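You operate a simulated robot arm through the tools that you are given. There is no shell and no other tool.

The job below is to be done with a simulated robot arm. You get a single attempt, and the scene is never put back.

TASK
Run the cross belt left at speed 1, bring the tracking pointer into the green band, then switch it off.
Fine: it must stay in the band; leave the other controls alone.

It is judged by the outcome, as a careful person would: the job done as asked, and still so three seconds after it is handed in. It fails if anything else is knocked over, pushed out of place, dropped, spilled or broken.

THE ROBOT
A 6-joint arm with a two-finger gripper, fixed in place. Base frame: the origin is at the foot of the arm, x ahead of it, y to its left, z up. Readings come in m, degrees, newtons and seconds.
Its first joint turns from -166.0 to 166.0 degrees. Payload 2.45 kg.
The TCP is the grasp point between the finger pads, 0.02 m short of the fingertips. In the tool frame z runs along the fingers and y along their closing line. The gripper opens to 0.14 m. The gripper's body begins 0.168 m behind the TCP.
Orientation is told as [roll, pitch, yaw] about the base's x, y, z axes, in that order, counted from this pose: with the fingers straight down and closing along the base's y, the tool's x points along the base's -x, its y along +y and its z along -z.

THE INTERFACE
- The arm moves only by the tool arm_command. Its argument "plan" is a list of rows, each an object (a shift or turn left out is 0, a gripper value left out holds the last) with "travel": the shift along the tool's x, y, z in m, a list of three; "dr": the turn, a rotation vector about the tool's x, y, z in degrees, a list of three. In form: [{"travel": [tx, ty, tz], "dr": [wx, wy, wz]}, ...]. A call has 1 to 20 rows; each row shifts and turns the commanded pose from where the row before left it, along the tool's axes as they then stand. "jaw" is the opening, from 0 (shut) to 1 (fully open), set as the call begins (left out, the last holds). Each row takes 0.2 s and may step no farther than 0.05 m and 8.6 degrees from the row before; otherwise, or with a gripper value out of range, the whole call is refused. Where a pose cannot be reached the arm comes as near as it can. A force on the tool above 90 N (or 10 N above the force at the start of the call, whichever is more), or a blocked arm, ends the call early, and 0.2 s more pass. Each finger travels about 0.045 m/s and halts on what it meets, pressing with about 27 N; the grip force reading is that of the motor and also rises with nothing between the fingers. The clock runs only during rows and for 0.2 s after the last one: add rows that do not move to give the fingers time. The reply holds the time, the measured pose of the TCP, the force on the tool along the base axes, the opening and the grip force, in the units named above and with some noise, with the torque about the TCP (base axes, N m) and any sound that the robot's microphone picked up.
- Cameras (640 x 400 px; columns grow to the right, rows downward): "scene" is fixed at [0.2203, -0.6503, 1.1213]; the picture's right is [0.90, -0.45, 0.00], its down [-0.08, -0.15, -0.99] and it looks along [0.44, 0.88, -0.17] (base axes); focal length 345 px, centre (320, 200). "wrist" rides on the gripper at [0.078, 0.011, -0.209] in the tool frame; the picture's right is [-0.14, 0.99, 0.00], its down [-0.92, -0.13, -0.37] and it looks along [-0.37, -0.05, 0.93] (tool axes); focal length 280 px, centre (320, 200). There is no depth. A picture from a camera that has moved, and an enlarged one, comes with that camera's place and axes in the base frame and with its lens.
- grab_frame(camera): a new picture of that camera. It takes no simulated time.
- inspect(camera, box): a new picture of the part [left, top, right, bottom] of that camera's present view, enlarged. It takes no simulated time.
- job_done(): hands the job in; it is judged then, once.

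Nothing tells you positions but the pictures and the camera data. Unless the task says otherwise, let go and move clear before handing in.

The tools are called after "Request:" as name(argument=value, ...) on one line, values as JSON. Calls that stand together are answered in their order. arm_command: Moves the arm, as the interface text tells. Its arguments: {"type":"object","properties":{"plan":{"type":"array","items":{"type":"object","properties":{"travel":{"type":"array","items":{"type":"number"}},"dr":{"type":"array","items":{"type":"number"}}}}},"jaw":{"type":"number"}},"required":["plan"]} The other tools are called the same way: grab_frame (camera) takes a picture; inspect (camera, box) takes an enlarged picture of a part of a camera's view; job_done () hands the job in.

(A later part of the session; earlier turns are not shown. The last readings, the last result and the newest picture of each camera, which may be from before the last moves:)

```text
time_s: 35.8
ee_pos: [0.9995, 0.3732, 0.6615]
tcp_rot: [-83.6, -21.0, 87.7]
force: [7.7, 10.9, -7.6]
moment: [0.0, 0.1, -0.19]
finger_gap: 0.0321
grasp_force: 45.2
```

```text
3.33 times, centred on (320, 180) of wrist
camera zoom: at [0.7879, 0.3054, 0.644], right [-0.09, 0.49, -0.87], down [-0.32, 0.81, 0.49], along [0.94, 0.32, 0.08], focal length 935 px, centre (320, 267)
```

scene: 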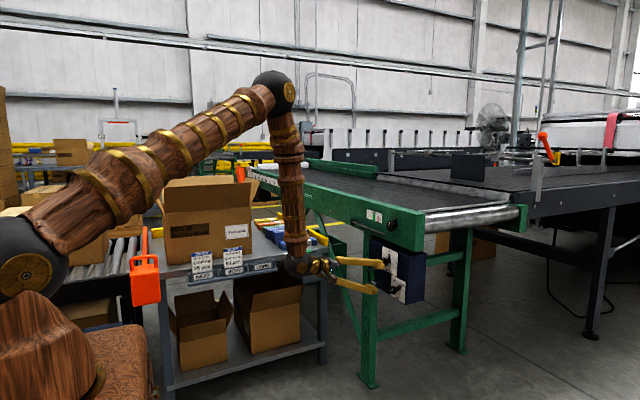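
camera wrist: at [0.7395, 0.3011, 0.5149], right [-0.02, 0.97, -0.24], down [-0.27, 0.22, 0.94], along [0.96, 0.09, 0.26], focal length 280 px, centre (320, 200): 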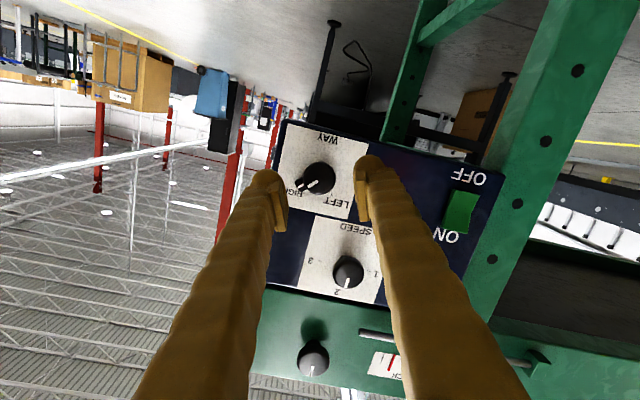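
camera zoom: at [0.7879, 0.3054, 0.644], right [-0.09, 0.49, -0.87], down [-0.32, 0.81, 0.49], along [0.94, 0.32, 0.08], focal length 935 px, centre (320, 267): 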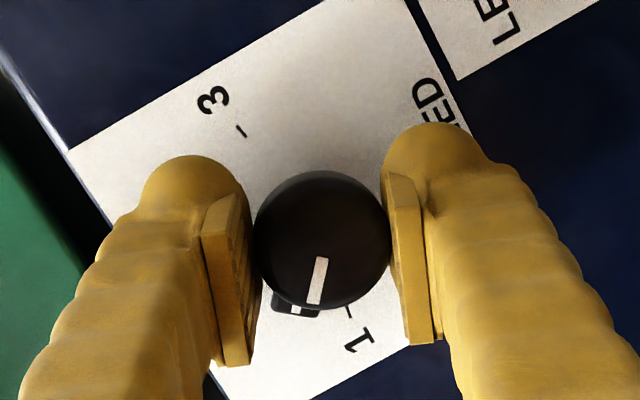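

The lever is approaching 1 with low forces. I'll turn the remaining 32° in two parts.

Request:
arm_command(plan=[{"travel": [0, -0.0001, 0], "dr": [0, 0, -5]}, {"travel": [0, 0, 0], "dr": [0, 0, -5]}, {"travel": [0, 0, 0], "dr": [0, 0, -5]}, {"travel": [0, 0, 0], "dr": [0, 0, -5]}])

Request:
inspect(camera="wrist", box=[240, 120, 400, 240])

```text
time_s: 36.8
ee_pos: [1.0001, 0.3735, 0.6606]
tcp_rot: [-84.0, -1.2, 89.8]
force: [-23.5, 5.3, -0.9]
moment: [0.01, -0.01, -0.46]
finger_gap: 0.032
grasp_force: 44.9
```

```text
3.33 times, centred on (320, 180) of wrist
camera zoom: at [0.7898, 0.2962, 0.67], right [-0.1, 0.16, -0.98], down [-0.35, 0.92, 0.18], along [0.93, 0.36, -0.04], focal length 935 px, centre (320, 267)
```

zoom: 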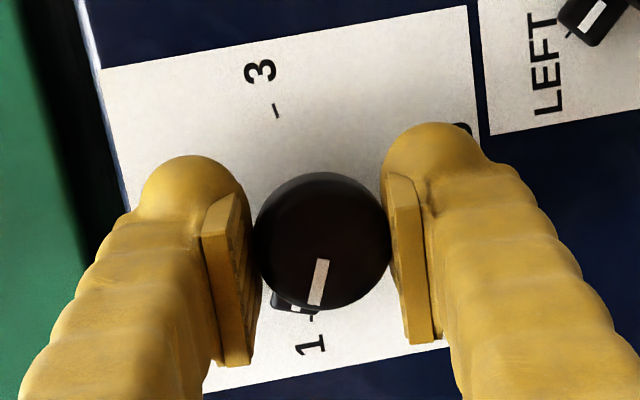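

Lever nearly at the 1 tick (12° to go). I'll finish the turn.

Request:
arm_command(plan=[{"travel": [0, 0, -0.0003], "dr": [0, 0, -4]}, {"travel": [0, 0, 0], "dr": [0, 0, -4]}, {"travel": [0, 0, 0], "dr": [0, 0, -4]}, {"travel": [0, 0, 0]}])

Request:
inspect(camera="wrist", box=[240, 120, 400, 240])

```text
time_s: 37.8
ee_pos: [0.9994, 0.3735, 0.6612]
tcp_rot: [-83.9, 10.6, 91.1]
force: [-36.7, -0.3, 8.0]
moment: [0.49, -0.13, 0.08]
finger_gap: 0.0322
grasp_force: 45.0
```

```text
3.33 times, centred on (320, 180) of wrist
camera zoom: at [0.792, 0.2953, 0.6862], right [-0.1, -0.05, -0.99], down [-0.37, 0.93, -0.01], along [0.92, 0.37, -0.11], focal length 935 px, centre (320, 267)
```

zoom: 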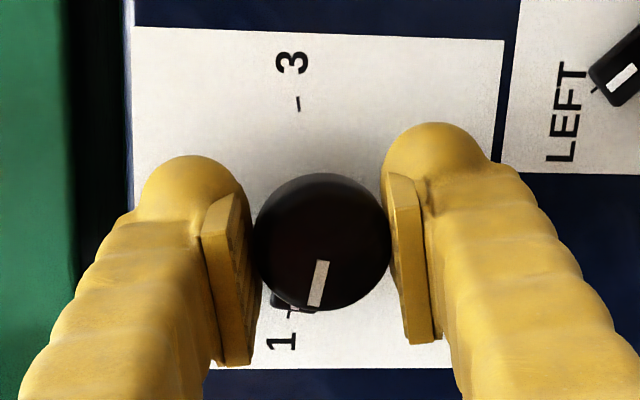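

A torque is building, so it's at its stop/detent near 1. I'll release, back off and verify.

Request:
arm_command(plan=[{"travel": [0, 0, -0.0005]}, {"travel": [0, 0, 0]}, {"travel": [0, 0, 0]}, {"travel": [0, 0, 0]}, {"travel": [0, 0, -0.015]}, {"travel": [0, 0, -0.02]}, {"travel": [0, 0, -0.02]}, {"travel": [0, 0, 0]}], jaw=0.4)

Request:
inspect(camera="wrist", box=[220, 80, 420, 220])

Request:
inspect(camera="scene", box=[350, 195, 430, 310])

```text
time_s: 39.6
ee_pos: [0.9434, 0.3751, 0.6691]
tcp_rot: [-84.0, 10.7, 91.1]
force: [-0.8, 0.3, -0.7]
moment: [-0.01, 0.02, 0.02]
finger_gap: 0.056
grasp_force: 0.0
```

```text
2.86 times, centred on (320, 150) of wrist
camera zoom: at [0.7366, 0.2954, 0.6927], right [-0.1, -0.05, -0.99], down [-0.37, 0.93, -0.01], along [0.92, 0.37, -0.11], focal length 801 px, centre (320, 343)
```

zoom: 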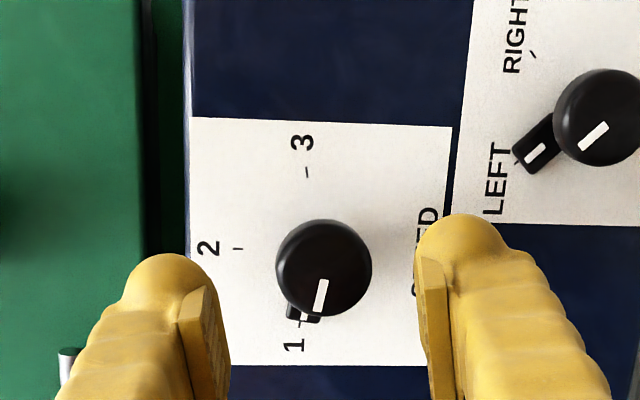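

```text
3.48 times, centred on (390, 252) of scene
camera zoom: at [0.2203, -0.6503, 1.1213], right [0.9, -0.45, 0.0], down [-0.08, -0.15, -0.99], along [0.44, 0.88, -0.17], focal length 1200 px, centre (76, 17)
```

zoom: 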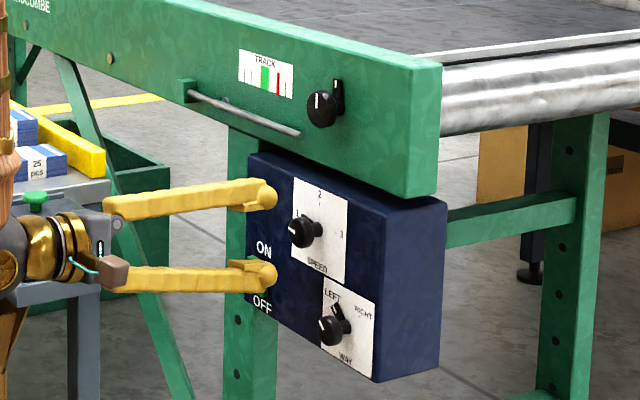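

Both selectors are set: WAY at LEFT, SPEED at 1, and the TRACK gauge is unchanged. Next I'll close the fingers and line up with the ON half of the rocker (y≈0.4785, z≈0.586).

Request:
arm_command(plan=[{"travel": [-0.0387, 0.0189, 0.0099]}, {"travel": [-0.0387, 0.0189, 0.0099]}, {"travel": [-0.0387, 0.0189, 0.0099]}, {"dr": [0, 0, 5.35]}, {"dr": [0, 0, 5.35]}, {"travel": [0, 0, 0]}, {"travel": [0, 0, 0]}], jaw=0)

Request:
grab_frame(camera="wrist")

Request:
inspect(camera="scene", box=[340, 220, 430, 300])

```text
time_s: 41.2
ee_pos: [0.9658, 0.4785, 0.5853]
tcp_rot: [-84.2, 0.1, 89.8]
force: [0.9, -0.1, 1.0]
moment: [0.03, 0.01, -0.02]
finger_gap: 0.0
grasp_force: 26.6
```

```text
taken
camera wrist: at [0.7566, 0.3999, 0.5969], right [-0.1, 0.14, -0.99], down [-0.35, 0.92, 0.17], along [0.93, 0.36, -0.05], focal length 280 px, centre (320, 200)
```

wrist: 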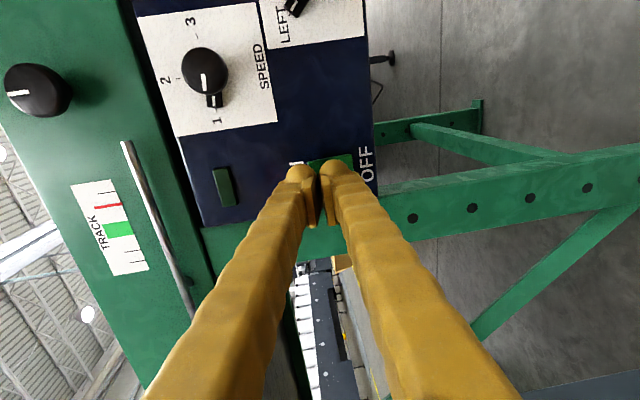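

```text
5.00 times, centred on (385, 260) of scene
camera zoom: at [0.2203, -0.6503, 1.1213], right [0.9, -0.45, 0.0], down [-0.08, -0.15, -0.99], along [0.44, 0.88, -0.17], focal length 1725 px, centre (-5, -100)
```

zoom: 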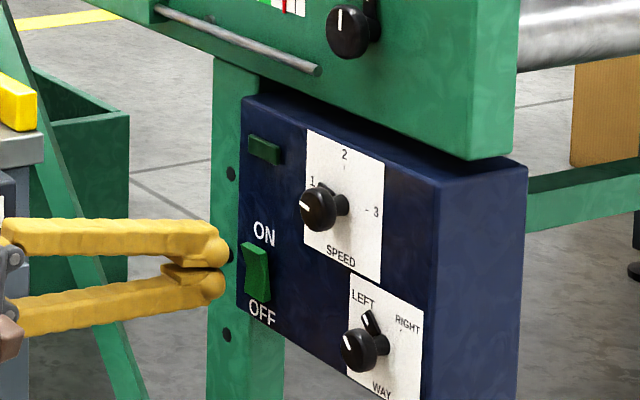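

The fingertips are bulbous, so when pressing I want only one finger on the ON half. I'll level the tool, raise so the lower finger lines up with the ON half (z≈0.585), and advance close to it.

Request:
arm_command(plan=[{"dr": [5.8, 0, 0]}, {"travel": [0, -0.0125, 0]}, {"travel": [0, 0, 0.015]}, {"travel": [0, 0, 0.012]}, {"travel": [0, 0, 0]}])

Request:
inspect(camera="scene", box=[350, 230, 410, 300])

Request:
inspect(camera="wrist", box=[240, 100, 400, 240])

```text
time_s: 42.4
ee_pos: [0.9931, 0.4773, 0.5986]
tcp_rot: [-89.8, -0.1, 90.0]
force: [-0.1, 0.2, -0.3]
moment: [0.01, 0.01, 0.0]
finger_gap: 0.0
grasp_force: 26.8
```

```text
5.71 times, centred on (380, 265) of scene
camera zoom: at [0.2203, -0.6503, 1.1213], right [0.9, -0.45, 0.0], down [-0.08, -0.15, -0.99], along [0.44, 0.88, -0.17], focal length 1972 px, centre (-23, -171)
```

zoom: 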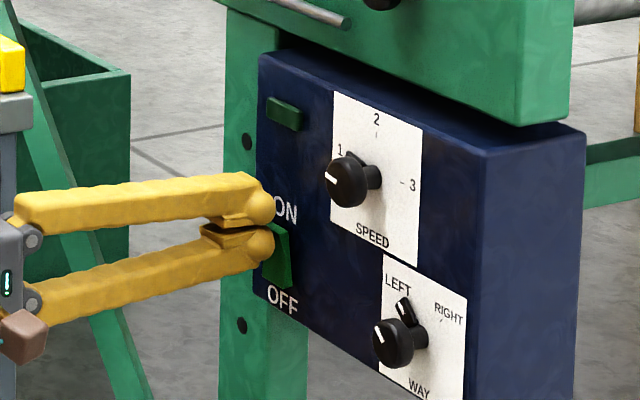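

```text
2.86 times, centred on (320, 170) of wrist
camera zoom: at [0.7836, 0.3993, 0.5884], right [0.0, 0.14, -0.99], down [-0.37, 0.92, 0.13], along [0.93, 0.36, 0.05], focal length 801 px, centre (320, 286)
```

zoom: 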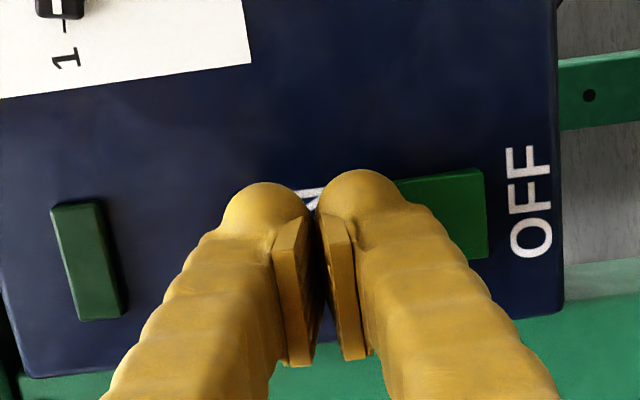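

The lower fingertip is in front of the ON half. I'll press slowly.

Request:
arm_command(plan=[{"travel": [0, 0, 0.004]}, {"travel": [0, 0, 0.003]}, {"travel": [0, 0, 0.003]}])

Request:
inspect(camera="scene", box=[350, 200, 410, 300])

```text
time_s: 43.2
ee_pos: [1.0022, 0.4766, 0.599]
tcp_rot: [-89.8, 0.1, 90.0]
force: [-17.5, -3.2, 3.5]
moment: [-0.14, 0.11, -0.01]
finger_gap: 0.0001
grasp_force: 26.9
```

```text
4.00 times, centred on (380, 250) of scene
camera zoom: at [0.2203, -0.6503, 1.1213], right [0.9, -0.45, 0.0], down [-0.08, -0.15, -0.99], along [0.44, 0.88, -0.17], focal length 1380 px, centre (80, 0)
```

zoom: 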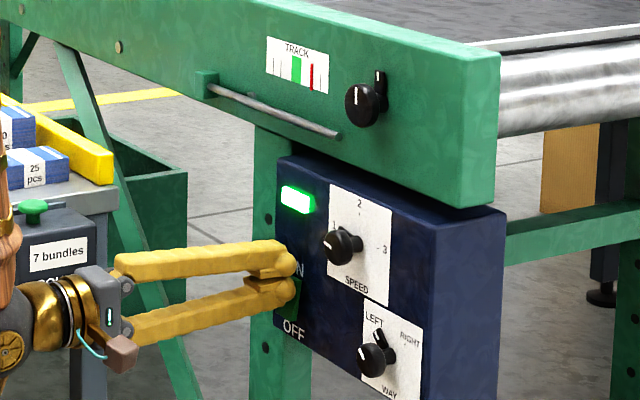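

The lamp is lit – the belt is on. I'll back off and move over to the TRACK knob with the gripper opening and rolling to a mid-range angle.

Request:
arm_command(plan=[{"travel": [0, 0, -0.02]}, {"travel": [0, 0, -0.02]}, {"travel": [0.0215, -0.0406, 0]}, {"travel": [0.0215, -0.0406, 0]}, {"travel": [0.0215, -0.0406, 0]}, {"travel": [0.0215, -0.0406, 0]}, {"travel": [0.0215, -0.0406, 0.01], "dr": [0, 0, 0]}, {"dr": [0, 0, 8]}, {"dr": [0, 0, 8]}, {"dr": [0, 0, 8]}, {"dr": [0, 0, 8]}, {"dr": [0, 0, 8]}], jaw=0.5)

Request:
grab_frame(camera="wrist")

Request:
inspect(camera="scene", box=[350, 190, 430, 310])

```text
time_s: 45.8
ee_pos: [0.9743, 0.3699, 0.8024]
tcp_rot: [-89.9, -40.1, 89.8]
force: [-0.5, 0.1, 0.3]
moment: [0.0, 0.0, -0.01]
finger_gap: 0.0699
grasp_force: 0.2
```

```text
taken
camera wrist: at [0.7648, 0.3176, 0.7443], right [0.0, 0.74, -0.67], down [-0.37, 0.62, 0.69], along [0.93, 0.25, 0.27], focal length 280 px, centre (320, 200)
```

wrist: 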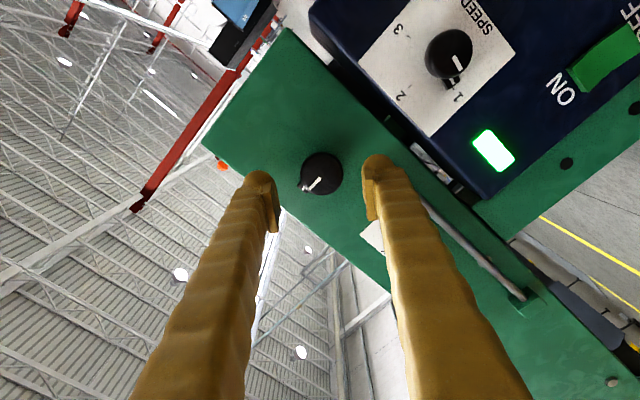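

```text
3.33 times, centred on (390, 250) of scene
camera zoom: at [0.2203, -0.6503, 1.1213], right [0.9, -0.45, 0.0], down [-0.08, -0.15, -0.99], along [0.44, 0.88, -0.17], focal length 1150 px, centre (87, 33)
```

zoom: 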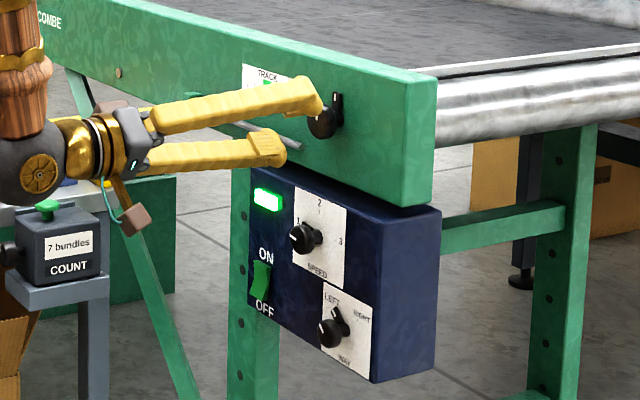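

The gripper hides the gauge at this roll. I'll roll back to -90°, where the gauge should be visible between the fingers, and see how the pointer behaves.

Request:
arm_command(plan=[{"dr": [0, 0, -8]}, {"dr": [0, 0, -8]}, {"dr": [0, 0, -8]}, {"dr": [0, 0, -8]}, {"dr": [0, 0, -8]}])

Request:
grab_frame(camera="wrist")

Request:
inspect(camera="scene", box=[350, 190, 430, 250])

```text
time_s: 47.0
ee_pos: [0.9733, 0.3708, 0.8029]
tcp_rot: [-90.0, 0.1, 90.0]
force: [0.6, -0.1, 0.5]
moment: [-0.02, 0.0, -0.04]
finger_gap: 0.0698
grasp_force: 0.0
```

```text
taken
camera wrist: at [0.7642, 0.292, 0.7926], right [0.0, 0.13, -0.99], down [-0.37, 0.92, 0.13], along [0.93, 0.36, 0.05], focal length 280 px, centre (320, 200)
```

wrist: 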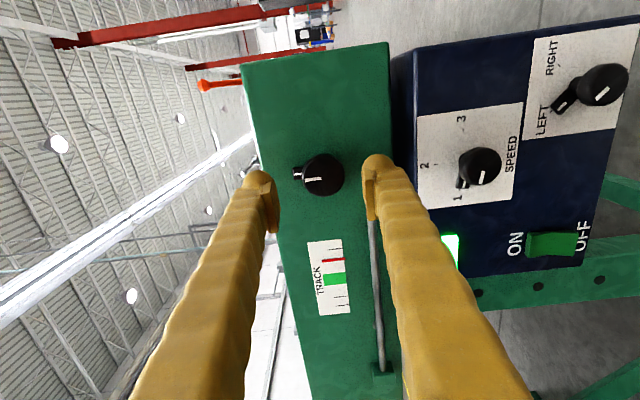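

```text
6.67 times, centred on (390, 220) of scene
camera zoom: at [0.2203, -0.6503, 1.1213], right [0.9, -0.45, 0.0], down [-0.08, -0.15, -0.99], along [0.44, 0.88, -0.17], focal length 2300 px, centre (-147, 67)
```

zoom: 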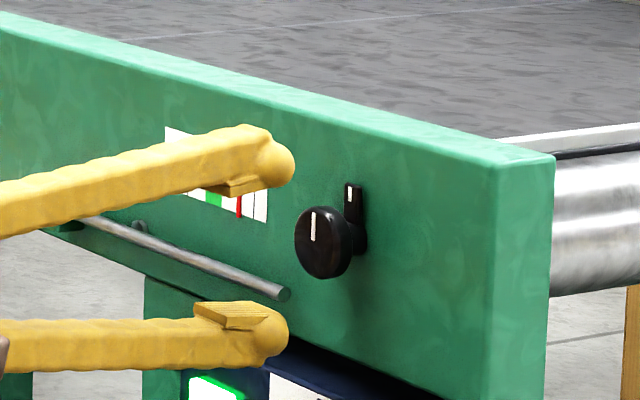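

The gauge is clearly visible in the wrist view between the fingers. I'll zoom in on the gauge and the knob.

Request:
inspect(camera="wrist", box=[290, 230, 360, 320])

Request:
inspect(camera="wrist", box=[260, 130, 400, 220])

Request:
inspect(camera="scene", box=[230, 140, 550, 280])

```text
4.44 times, centred on (325, 275) of wrist
camera zoom: at [0.7642, 0.292, 0.7926], right [0.0, 0.13, -0.99], down [-0.37, 0.92, 0.13], along [0.93, 0.36, 0.05], focal length 1246 px, centre (298, -133)
```

zoom: 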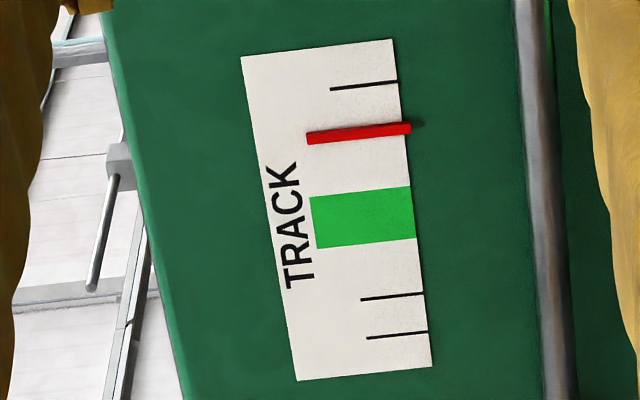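

```text
4.44 times, centred on (330, 175) of wrist
camera zoom: at [0.7642, 0.292, 0.7926], right [0.0, 0.13, -0.99], down [-0.37, 0.92, 0.13], along [0.93, 0.36, 0.05], focal length 1246 px, centre (276, 311)
```

zoom: 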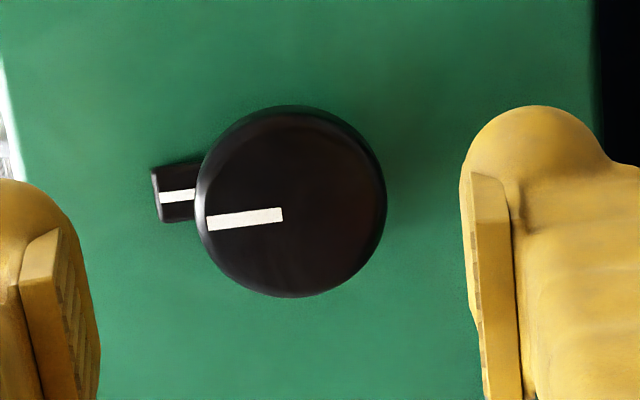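

```text
2.00 times, centred on (390, 210) of scene
camera zoom: at [0.2203, -0.6503, 1.1213], right [0.9, -0.45, 0.0], down [-0.08, -0.15, -0.99], along [0.44, 0.88, -0.17], focal length 690 px, centre (180, 180)
```

zoom: 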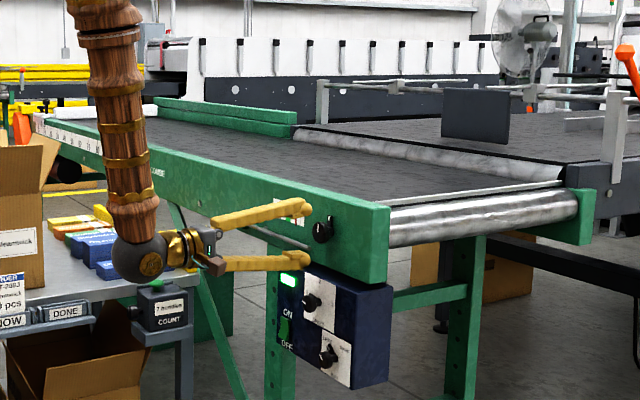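

The pointer hasn't moved yet (still right of the band, near 64% of the way to the outer tick). The TRACK knob sits about 3 mm below the tool axis; I'll correct and advance onto it with fingers open.

Request:
arm_command(plan=[{"travel": [0.001, 0.0027, 0.015]}, {"travel": [0, 0, 0.015]}, {"travel": [0, 0, 0.0165]}, {"travel": [0, 0, 0]}])

Request:
grab_frame(camera="wrist")

Request:
inspect(camera="wrist", box=[250, 130, 390, 300])

```text
time_s: 48.0
ee_pos: [1.0194, 0.3684, 0.7997]
tcp_rot: [-89.8, 0.1, 89.9]
force: [-1.0, 0.3, -0.2]
moment: [-0.01, 0.01, 0.03]
finger_gap: 0.0701
grasp_force: 0.0
```

```text
taken
camera wrist: at [0.8104, 0.2903, 0.7884], right [0.0, 0.14, -0.99], down [-0.37, 0.92, 0.13], along [0.93, 0.36, 0.05], focal length 280 px, centre (320, 200)
```

wrist: 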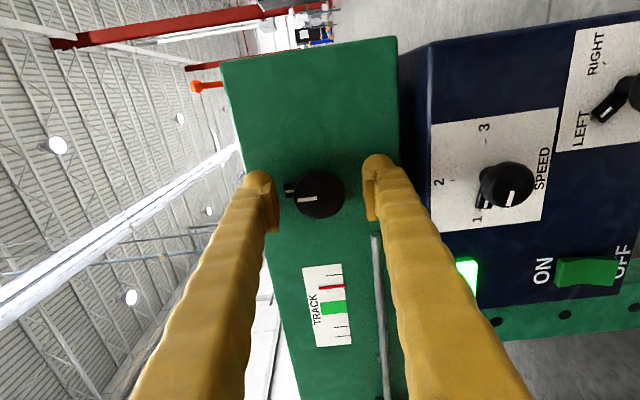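

```text
2.35 times, centred on (320, 215) of wrist
camera zoom: at [0.8104, 0.2903, 0.7884], right [0.0, 0.14, -0.99], down [-0.37, 0.92, 0.13], along [0.93, 0.36, 0.05], focal length 660 px, centre (320, 165)
```

zoom: 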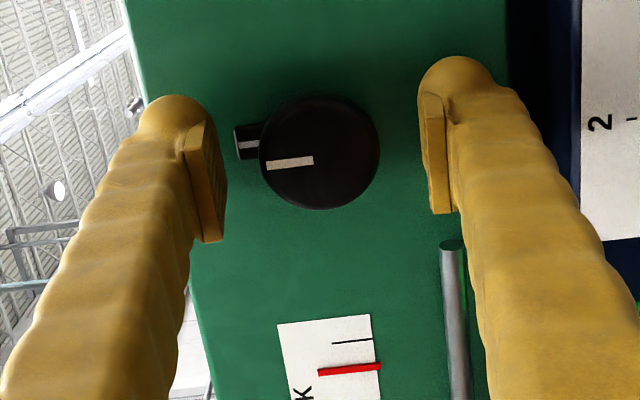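

The knob head is between the pads and the gauge is still visible. I'll check the gauge closely, then close on the knob.

Request:
inspect(camera="wrist", box=[290, 250, 370, 360])

Request:
arm_command(plan=[{"travel": [0, 0, 0]}, {"travel": [0, 0, 0]}, {"travel": [0, 0, 0]}, {"travel": [0, 0, 0]}], jaw=0)

Request:
inspect(camera="wrist", box=[290, 250, 370, 360])

```text
3.64 times, centred on (330, 305) of wrist
camera zoom: at [0.8104, 0.2903, 0.7884], right [0.0, 0.14, -0.99], down [-0.37, 0.92, 0.13], along [0.93, 0.36, 0.05], focal length 1020 px, centre (284, -182)
```

zoom: 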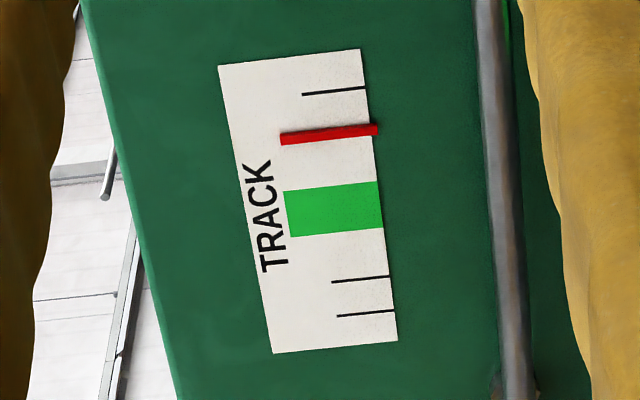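

```text
time_s: 49.0
ee_pos: [1.0198, 0.3694, 0.7998]
tcp_rot: [-89.9, 0.0, 89.9]
force: [64.4, 6.0, -4.3]
moment: [0.01, -0.03, -0.05]
finger_gap: 0.0397
grasp_force: 44.4
```

```text
3.64 times, centred on (330, 305) of wrist
camera zoom: at [0.8117, 0.2903, 0.7886], right [0.0, 0.14, -0.99], down [-0.37, 0.92, 0.13], along [0.93, 0.36, 0.05], focal length 1020 px, centre (284, -182)
```

zoom: 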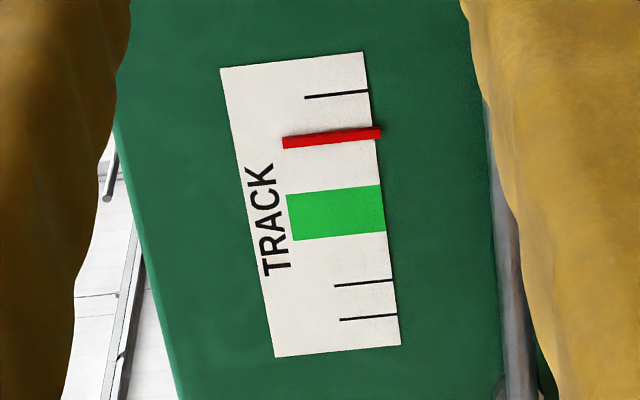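

The grip holds (gap 40 mm) but with a 64 N pull along x; I'll relax that by moving forward 1.5 mm, then try a small counter-clockwise turn to see which way the pointer responds.

Request:
arm_command(plan=[{"travel": [0, 0, 0.0015]}])

Request:
arm_command(plan=[{"dr": [0, 0, -5]}, {"dr": [0, 0, -5]}, {"travel": [0, 0, 0]}])

Request:
grab_frame(camera="wrist")

Request:
inspect(camera="wrist", box=[290, 250, 370, 360])

```text
time_s: 49.4
ee_pos: [1.0212, 0.3683, 0.8005]
tcp_rot: [-89.9, -0.1, 89.8]
force: [70.6, 4.1, -1.3]
moment: [-0.01, -0.08, -0.08]
finger_gap: 0.0389
grasp_force: 45.1
```

```text
time_s: 50.2
ee_pos: [1.0222, 0.3687, 0.8016]
tcp_rot: [-90.0, 10.0, 89.9]
force: [80.9, -5.7, 5.3]
moment: [0.0, -0.13, -0.18]
finger_gap: 0.0386
grasp_force: 45.2
```

```text
taken
camera wrist: at [0.813, 0.2897, 0.8027], right [0.0, -0.04, -1.0], down [-0.37, 0.93, -0.03], along [0.93, 0.37, -0.02], focal length 280 px, centre (320, 200)
```

wrist: 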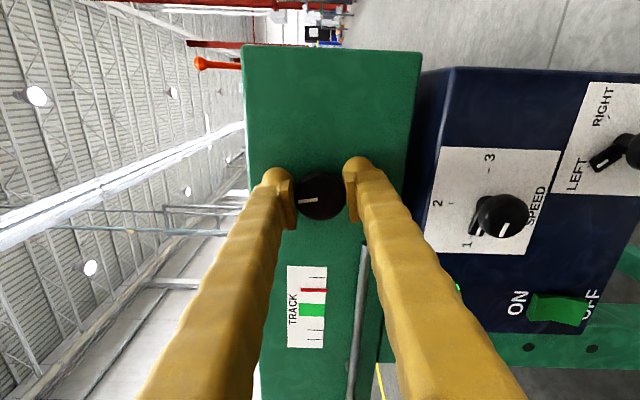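

```text
3.64 times, centred on (330, 305) of wrist
camera zoom: at [0.813, 0.2897, 0.8027], right [0.0, -0.04, -1.0], down [-0.37, 0.93, -0.03], along [0.93, 0.37, -0.02], focal length 1020 px, centre (284, -182)
```

zoom: 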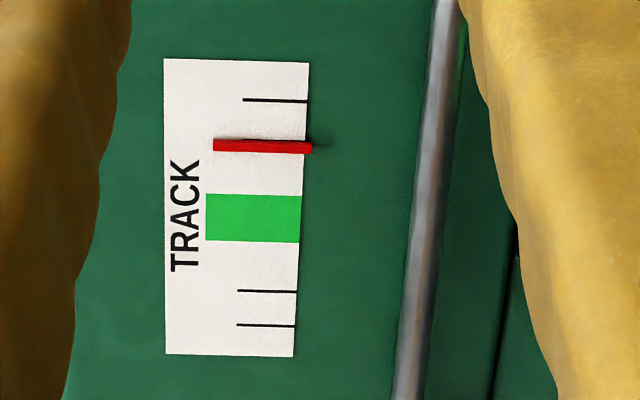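

The pull along x grew to 81 N, so I'm gripping too deep past the knob's rim. I'll release, retreat ~4 mm and watch whether the pointer is drifting meanwhile.

Request:
arm_command(plan=[{"travel": [0, 0, 0]}, {"travel": [0, 0, 0]}, {"travel": [0, 0, -0.004]}, {"travel": [0, 0, 0]}], jaw=0.38)

Request:
inspect(camera="wrist", box=[290, 250, 370, 360])

Request:
inspect(camera="wrist", box=[250, 130, 390, 240])

Request:
inspect(camera="scene", box=[370, 195, 420, 245])

```text
time_s: 51.2
ee_pos: [1.0163, 0.3681, 0.7998]
tcp_rot: [-89.8, 10.2, 90.0]
force: [-0.4, -0.1, 0.2]
moment: [-0.02, -0.02, 0.01]
finger_gap: 0.053
grasp_force: 0.1
```

```text
3.64 times, centred on (330, 305) of wrist
camera zoom: at [0.8082, 0.2903, 0.8025], right [0.0, -0.04, -1.0], down [-0.37, 0.93, -0.03], along [0.93, 0.37, -0.02], focal length 1020 px, centre (284, -182)
```

zoom: 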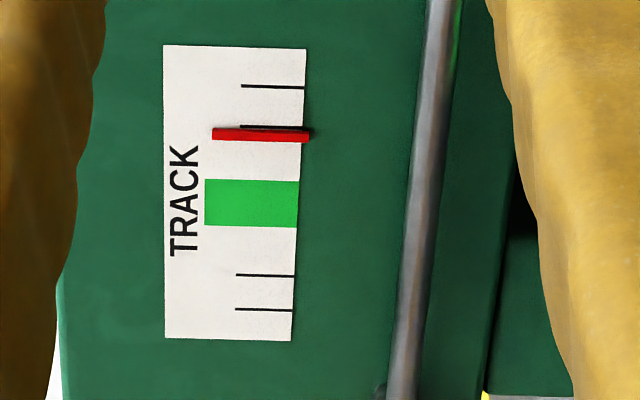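

```text
3.64 times, centred on (320, 185) of wrist
camera zoom: at [0.8082, 0.2903, 0.8025], right [0.0, -0.04, -1.0], down [-0.37, 0.93, -0.03], along [0.93, 0.37, -0.02], focal length 1020 px, centre (320, 254)
```

zoom: 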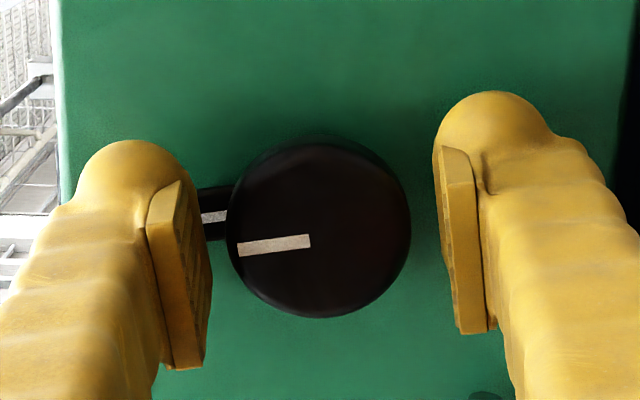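

```text
8.00 times, centred on (395, 220) of scene
camera zoom: at [0.2203, -0.6503, 1.1213], right [0.9, -0.45, 0.0], down [-0.08, -0.15, -0.99], along [0.44, 0.88, -0.17], focal length 2760 px, centre (-280, 40)
```

zoom: 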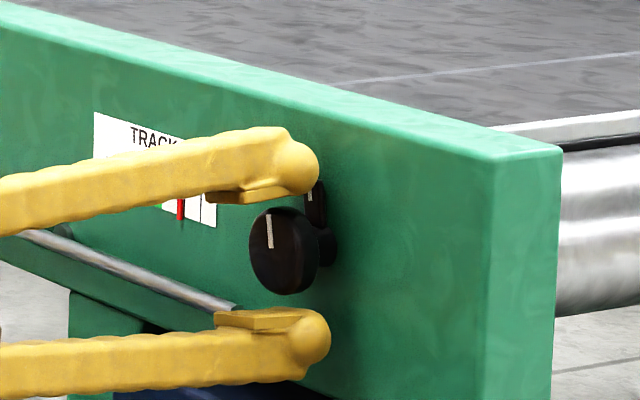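

The pointer is slowly drifting toward the green band (fraction 0.19 → 0.22 of the scale; band is ~0.42–0.63), so counter-clockwise is the right direction and the knob seems to set a drift rate. I'll re-grip at this shallower depth and watch the drift.

Request:
arm_command(plan=[{"travel": [0, 0, 0]}, {"travel": [0, 0, 0]}, {"travel": [0, 0, 0]}, {"travel": [0, 0, 0]}], jaw=0)

Request:
inspect(camera="wrist", box=[290, 250, 370, 360])

Request:
inspect(camera="wrist", box=[250, 130, 390, 240])

```text
time_s: 52.2
ee_pos: [1.0185, 0.3691, 0.7999]
tcp_rot: [-89.9, 10.0, 89.9]
force: [75.4, 8.2, -7.5]
moment: [-0.05, -0.06, 0.02]
finger_gap: 0.0394
grasp_force: 44.5
```

```text
3.64 times, centred on (330, 305) of wrist
camera zoom: at [0.8099, 0.2902, 0.8027], right [0.0, -0.04, -1.0], down [-0.37, 0.93, -0.03], along [0.93, 0.37, -0.01], focal length 1020 px, centre (284, -182)
```

zoom: 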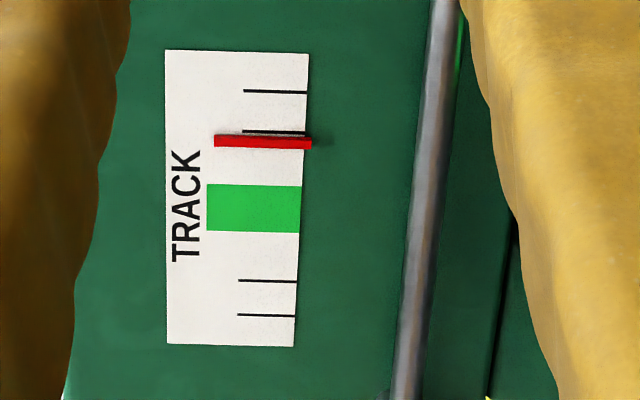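

```text
3.64 times, centred on (320, 185) of wrist
camera zoom: at [0.8099, 0.2902, 0.8027], right [0.0, -0.04, -1.0], down [-0.37, 0.93, -0.03], along [0.93, 0.37, -0.01], focal length 1020 px, centre (320, 254)
```

zoom: 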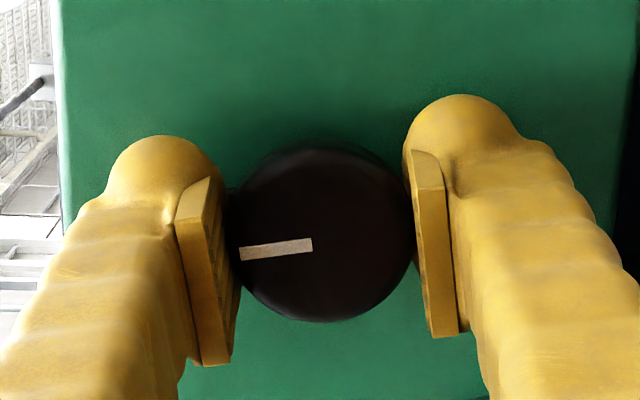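

The pull along x remains (75 N) when gripping this knob, as if its rim is tapered. I'll test moving forward 2 mm to see if it eases, while the pointer keeps drifting the right way.

Request:
arm_command(plan=[{"travel": [0, 0, 0.002]}])

Request:
inspect(camera="wrist", box=[290, 250, 370, 360])

```text
time_s: 52.6
ee_pos: [1.0214, 0.3676, 0.8001]
tcp_rot: [-89.8, 10.0, 90.0]
force: [69.2, 3.7, -6.0]
moment: [-0.01, -0.1, -0.04]
finger_gap: 0.0393
grasp_force: 45.1
```

```text
3.64 times, centred on (330, 305) of wrist
camera zoom: at [0.8108, 0.2901, 0.8028], right [0.0, -0.04, -1.0], down [-0.37, 0.93, -0.03], along [0.93, 0.37, -0.02], focal length 1020 px, centre (284, -182)
```

zoom: 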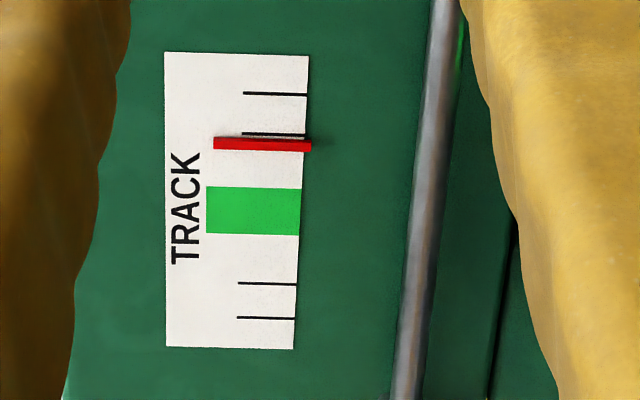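

The pull stays roughly constant regardless of depth, so it comes from the squeeze itself. The pointer has moved to ~0.227 and is slowing, so a larger counter-clockwise turn is needed. I'll try a lighter grip by setting the jaw just under the knob's diameter.

Request:
arm_command(plan=[{"travel": [0, 0, 0]}, {"travel": [0, 0, 0]}], jaw=0.265)

Request:
inspect(camera="wrist", box=[290, 250, 370, 360])

```text
time_s: 53.2
ee_pos: [1.0195, 0.37, 0.8005]
tcp_rot: [-89.9, 9.9, 90.0]
force: [87.8, 2.5, -5.8]
moment: [-0.01, -0.12, -0.04]
finger_gap: 0.0394
grasp_force: 44.8
```

```text
3.64 times, centred on (330, 305) of wrist
camera zoom: at [0.8111, 0.2901, 0.8028], right [0.0, -0.04, -1.0], down [-0.37, 0.93, -0.03], along [0.93, 0.37, -0.02], focal length 1020 px, centre (284, -182)
```

zoom: 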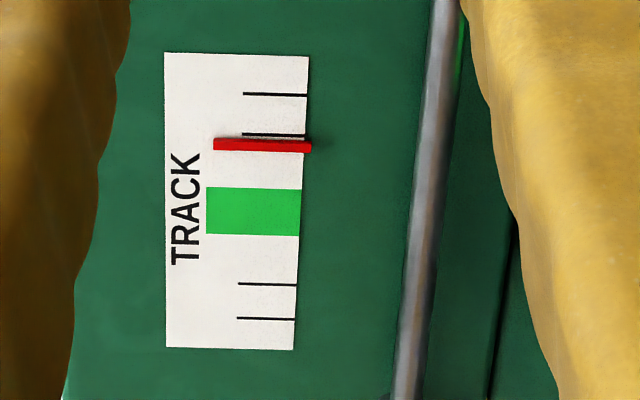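

The pointer has settled near 0.226, so its position follows the knob with a lag of about a second; more counter-clockwise turn is needed. I'll turn another 24°.

Request:
arm_command(plan=[{"dr": [0, 0, -6]}, {"dr": [0, 0, -6]}, {"dr": [0, 0, -6]}, {"dr": [0, 0, -6]}])

Request:
grab_frame(camera="wrist")

Request:
inspect(camera="wrist", box=[260, 250, 340, 360])

```text
time_s: 53.8
ee_pos: [1.0229, 0.3684, 0.801]
tcp_rot: [-89.9, 21.4, 89.9]
force: [67.6, 10.0, -18.2]
moment: [-0.02, -0.06, 0.11]
finger_gap: 0.0389
grasp_force: 45.4
stopped in row 3: the force on the tool passed its limit at 98 N (the readings are from after the stop); the commanded pose is now the measured one
```

```text
taken
camera wrist: at [0.8128, 0.292, 0.8186], right [0.0, -0.23, -0.97], down [-0.37, 0.9, -0.22], along [0.93, 0.36, -0.09], focal length 280 px, centre (320, 200)
```

wrist: 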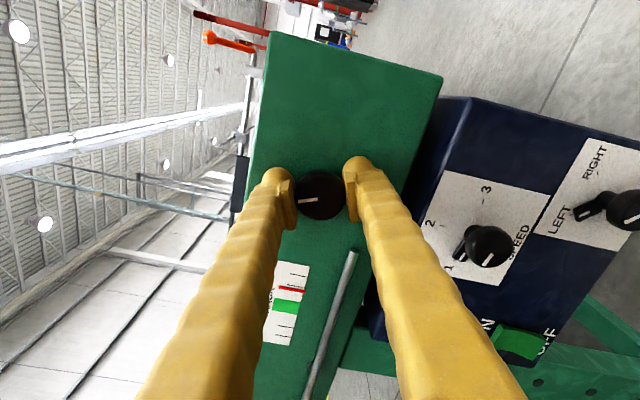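

```text
3.64 times, centred on (300, 305) of wrist
camera zoom: at [0.8128, 0.292, 0.8186], right [0.0, -0.23, -0.97], down [-0.37, 0.9, -0.22], along [0.93, 0.36, -0.09], focal length 1020 px, centre (393, -182)
```

zoom: 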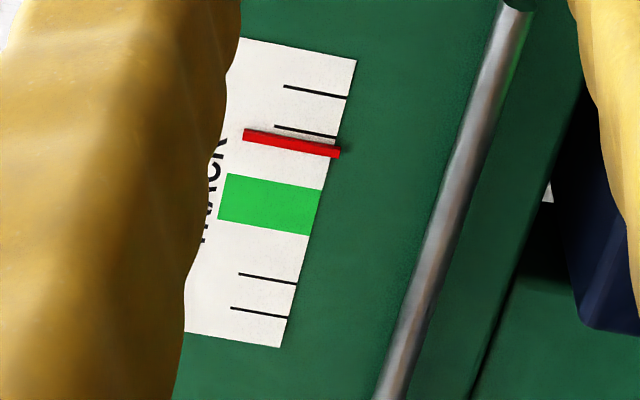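

The pointer is moving (now ~0.25), but the grip keeps pulling the tool inward and tripped the force limit. I'll release, back off to a shallower depth (about x=1.011) and re-grip to see if the pull disappears.

Request:
arm_command(plan=[{"travel": [0, 0, 0]}, {"travel": [0, 0, 0]}, {"travel": [0, 0, -0.006]}, {"travel": [0, 0, -0.006]}, {"travel": [0, 0, 0]}], jaw=0.38)

Request:
inspect(camera="wrist", box=[260, 250, 340, 360])

Request:
inspect(camera="scene", box=[370, 195, 420, 245])

Request:
inspect(camera="wrist", box=[250, 130, 390, 240])

```text
time_s: 55.0
ee_pos: [1.0085, 0.3677, 0.8008]
tcp_rot: [-89.9, 21.4, 90.0]
force: [-0.2, 0.1, 0.4]
moment: [-0.03, 0.01, -0.02]
finger_gap: 0.0532
grasp_force: 0.1
```

```text
3.64 times, centred on (300, 305) of wrist
camera zoom: at [0.7993, 0.2926, 0.8186], right [0.0, -0.23, -0.97], down [-0.37, 0.9, -0.22], along [0.93, 0.36, -0.09], focal length 1020 px, centre (393, -182)
```

zoom: 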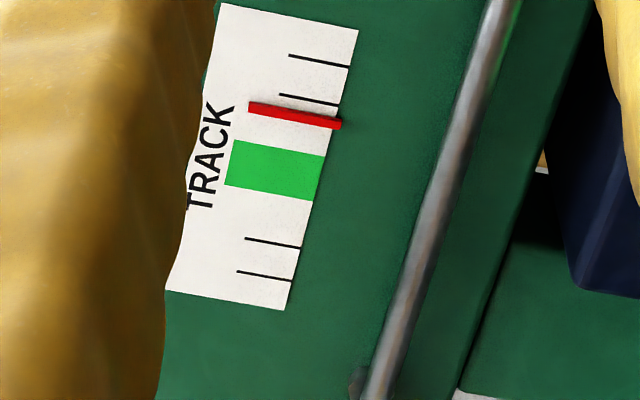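

```text
8.00 times, centred on (395, 220) of scene
camera zoom: at [0.2203, -0.6503, 1.1213], right [0.9, -0.45, 0.0], down [-0.08, -0.15, -0.99], along [0.44, 0.88, -0.17], focal length 2760 px, centre (-280, 40)
```

zoom: 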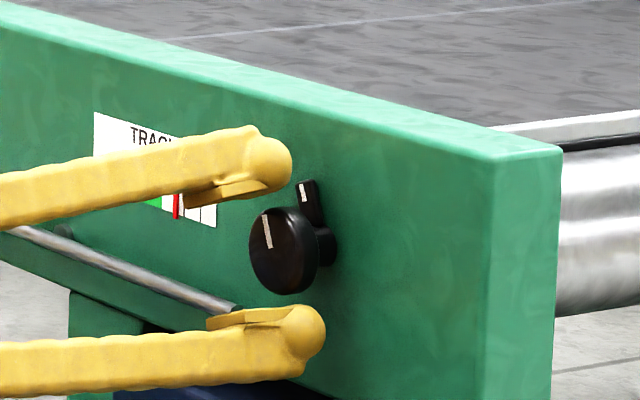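

```text
3.64 times, centred on (320, 185) of wrist
camera zoom: at [0.7993, 0.2926, 0.8186], right [0.0, -0.23, -0.97], down [-0.37, 0.9, -0.22], along [0.93, 0.36, -0.09], focal length 1020 px, centre (320, 254)
```

zoom: 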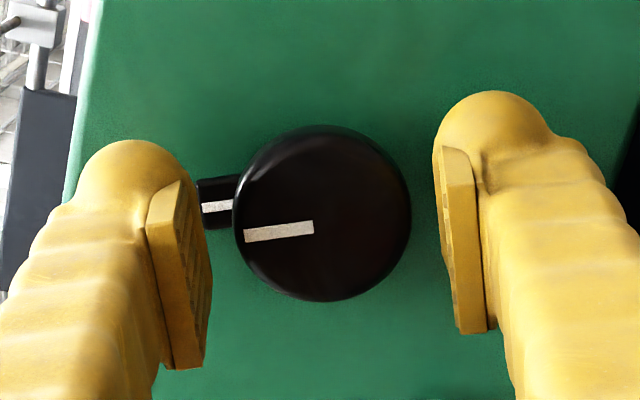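

At about -21° of knob turn the pointer has settled near 0.27, so it moves ~0.004 per degree; I need roughly 65° more counter-clockwise for the band's middle (~0.525). I'll roll the open gripper back by 64° around the knob, then grip at this shallower depth.

Request:
arm_command(plan=[{"dr": [0, 0, 8]}, {"dr": [0, 0, 8]}, {"dr": [0, 0, 8]}, {"dr": [0, 0, 8]}, {"dr": [0, 0, 8]}, {"dr": [0, 0, 8]}, {"dr": [0, 0, 8]}, {"dr": [0, 0, 8]}, {"travel": [0, 0, 0]}])

Request:
inspect(camera="wrist", box=[250, 130, 390, 240])

Request:
grab_frame(camera="scene")

```text
time_s: 57.0
ee_pos: [1.0086, 0.3696, 0.8018]
tcp_rot: [-89.9, -42.6, 89.9]
force: [-0.3, -0.3, 0.3]
moment: [-0.01, -0.01, 0.0]
finger_gap: 0.0533
grasp_force: 0.1
```

```text
3.64 times, centred on (320, 185) of wrist
camera zoom: at [0.799, 0.3188, 0.7397], right [0.0, 0.77, -0.64], down [-0.37, 0.59, 0.72], along [0.93, 0.23, 0.28], focal length 1020 px, centre (320, 254)
```

zoom: 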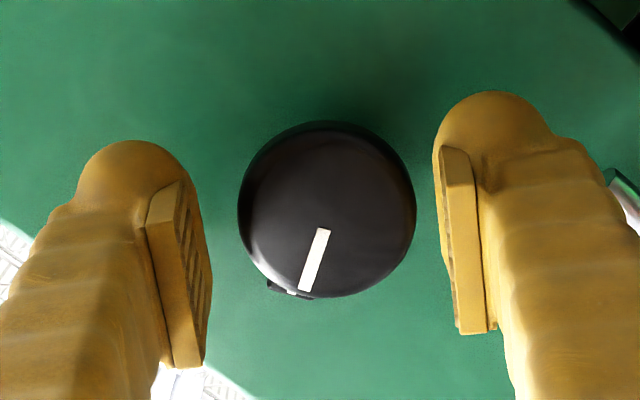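

```text
taken
```

scene: 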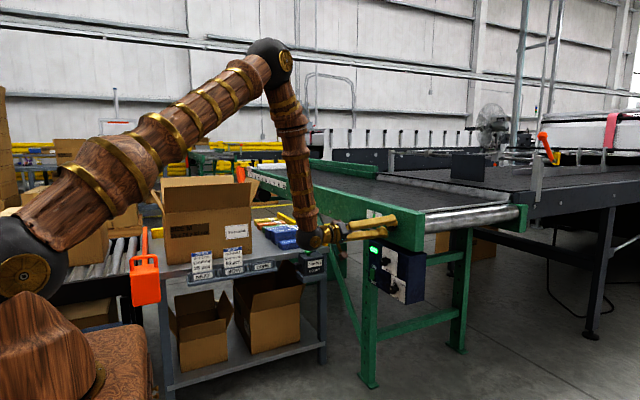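

The knob is nearly centred. I'll shift 1 mm, advance 4 mm (tips ~7 mm past the head's front) and close.

Request:
arm_command(plan=[{"travel": [0, 0.0012, 0.004]}, {"travel": [0, 0, 0]}])

Request:
arm_command(plan=[{"travel": [0, 0, 0]}, {"travel": [0, 0, 0]}, {"travel": [0, 0, 0]}], jaw=0)

Request:
inspect(camera="wrist", box=[250, 130, 390, 240])

```text
time_s: 57.6
ee_pos: [1.0126, 0.3684, 0.7992]
tcp_rot: [-89.9, -42.6, 89.9]
force: [-0.1, -0.5, 0.3]
moment: [-0.03, 0.02, 0.01]
finger_gap: 0.0531
grasp_force: 0.1
```

```text
time_s: 58.4
ee_pos: [1.0127, 0.3698, 0.8011]
tcp_rot: [-89.9, -42.6, 89.9]
force: [4.9, 5.5, -4.9]
moment: [0.02, 0.11, 0.07]
finger_gap: 0.0373
grasp_force: 41.9
```

```text
3.64 times, centred on (320, 185) of wrist
camera zoom: at [0.8029, 0.3194, 0.7385], right [0.0, 0.77, -0.64], down [-0.37, 0.59, 0.72], along [0.93, 0.23, 0.28], focal length 1020 px, centre (320, 254)
```

zoom: 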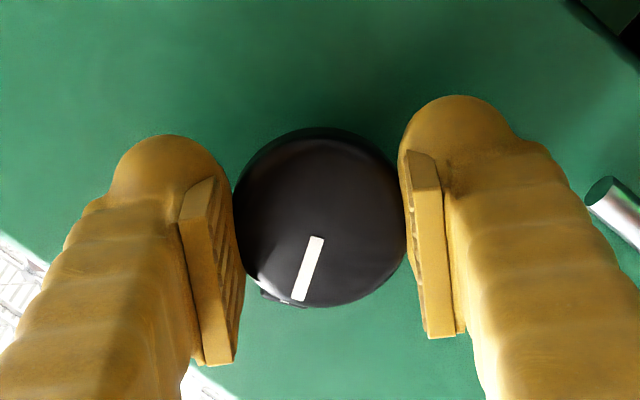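

Now the axial pull is gone (5 N) with a firm grip. I'll turn counter-clockwise 32° and check that the knob follows.

Request:
arm_command(plan=[{"dr": [0, 0, -6.5]}, {"dr": [0, 0, -6.5]}, {"dr": [0, 0, -6.5]}, {"dr": [0, 0, -6.5]}, {"dr": [0, 0, -6.5]}])

Request:
grab_frame(camera="wrist")

Request:
inspect(camera="wrist", box=[250, 130, 390, 240])

```text
time_s: 59.6
ee_pos: [1.0113, 0.3689, 0.799]
tcp_rot: [-89.9, -10.0, 89.9]
force: [6.6, -2.8, -7.0]
moment: [-0.01, 0.05, -0.09]
finger_gap: 0.0372
grasp_force: 44.8
```

```text
taken
camera wrist: at [0.8028, 0.2946, 0.7753], right [0.0, 0.31, -0.95], down [-0.37, 0.89, 0.29], along [0.93, 0.35, 0.11], focal length 280 px, centre (320, 200)
```

wrist: 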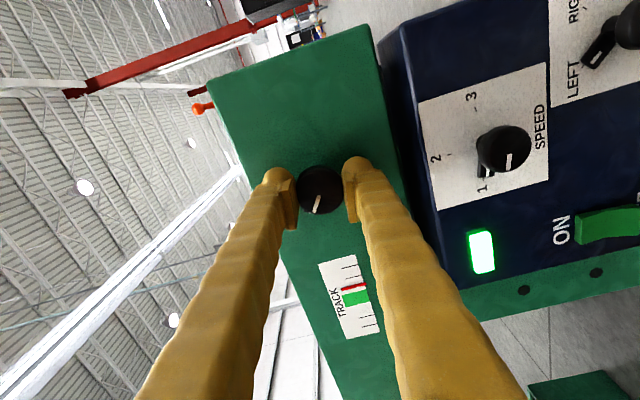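

```text
3.64 times, centred on (320, 185) of wrist
camera zoom: at [0.8028, 0.2946, 0.7753], right [0.0, 0.31, -0.95], down [-0.37, 0.89, 0.29], along [0.93, 0.35, 0.11], focal length 1020 px, centre (320, 254)
```

zoom: 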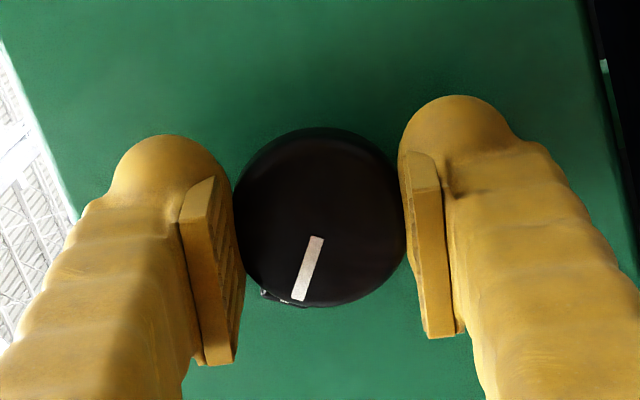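

The knob follows the gripper and forces are low. I'll zoom in on the gauge.

Request:
inspect(camera="wrist", box=[310, 245, 390, 350])

```text
3.81 times, centred on (350, 298) of wrist
camera zoom: at [0.8028, 0.2946, 0.7753], right [0.0, 0.31, -0.95], down [-0.37, 0.89, 0.29], along [0.93, 0.35, 0.11], focal length 1068 px, centre (206, -171)
```

zoom: 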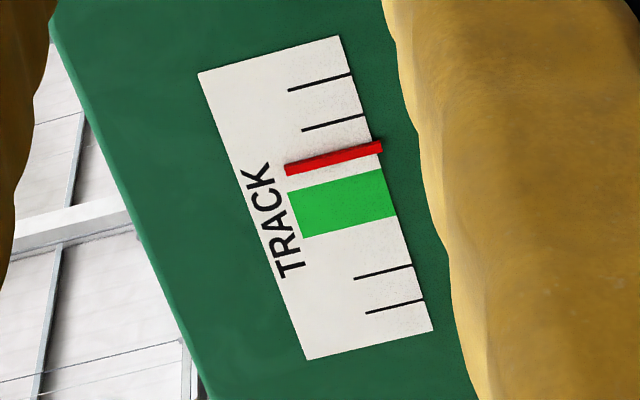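

The pointer is at ~0.32 and still lagging; the band spans 0.42–0.62. I'll turn 24° more and then wait for it to settle.

Request:
arm_command(plan=[{"dr": [0, 0, -6]}, {"dr": [0, 0, -6]}, {"dr": [0, 0, -6]}, {"dr": [0, 0, -6]}, {"travel": [0, 0, 0]}, {"travel": [0, 0, 0]}, {"travel": [0, 0, 0]}])

Request:
grab_frame(camera="wrist")

Request:
inspect(camera="wrist", box=[280, 245, 360, 350])

```text
time_s: 61.2
ee_pos: [1.012, 0.369, 0.8006]
tcp_rot: [-89.9, 14.0, 90.1]
force: [3.5, -6.5, -13.0]
moment: [-0.01, 0.18, -0.06]
finger_gap: 0.0369
grasp_force: 44.5
```

```text
taken
camera wrist: at [0.8023, 0.2912, 0.8082], right [0.0, -0.11, -0.99], down [-0.37, 0.92, -0.1], along [0.93, 0.37, -0.04], focal length 280 px, centre (320, 200)
```

wrist: 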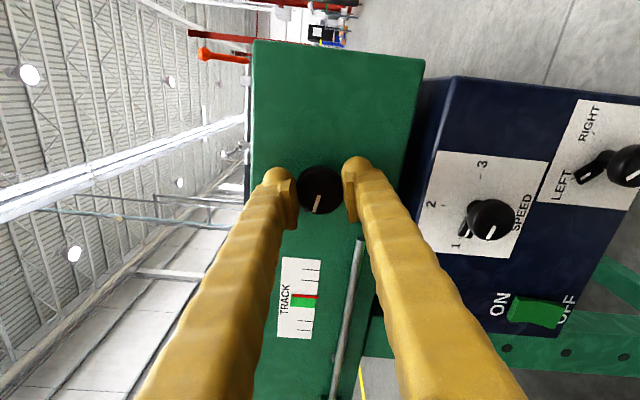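

```text
3.81 times, centred on (320, 298) of wrist
camera zoom: at [0.8023, 0.2912, 0.8082], right [0.0, -0.11, -0.99], down [-0.37, 0.92, -0.1], along [0.93, 0.37, -0.04], focal length 1068 px, centre (320, -171)
```

zoom: 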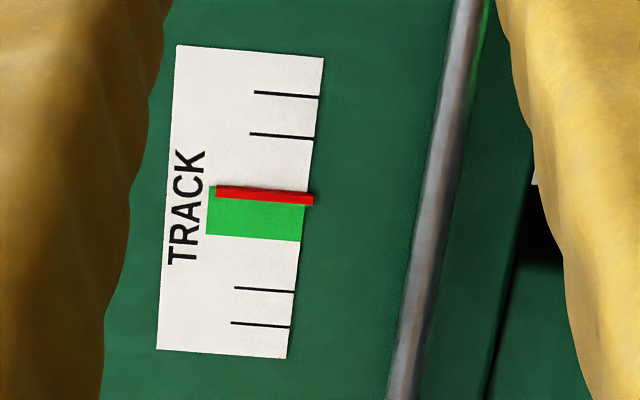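

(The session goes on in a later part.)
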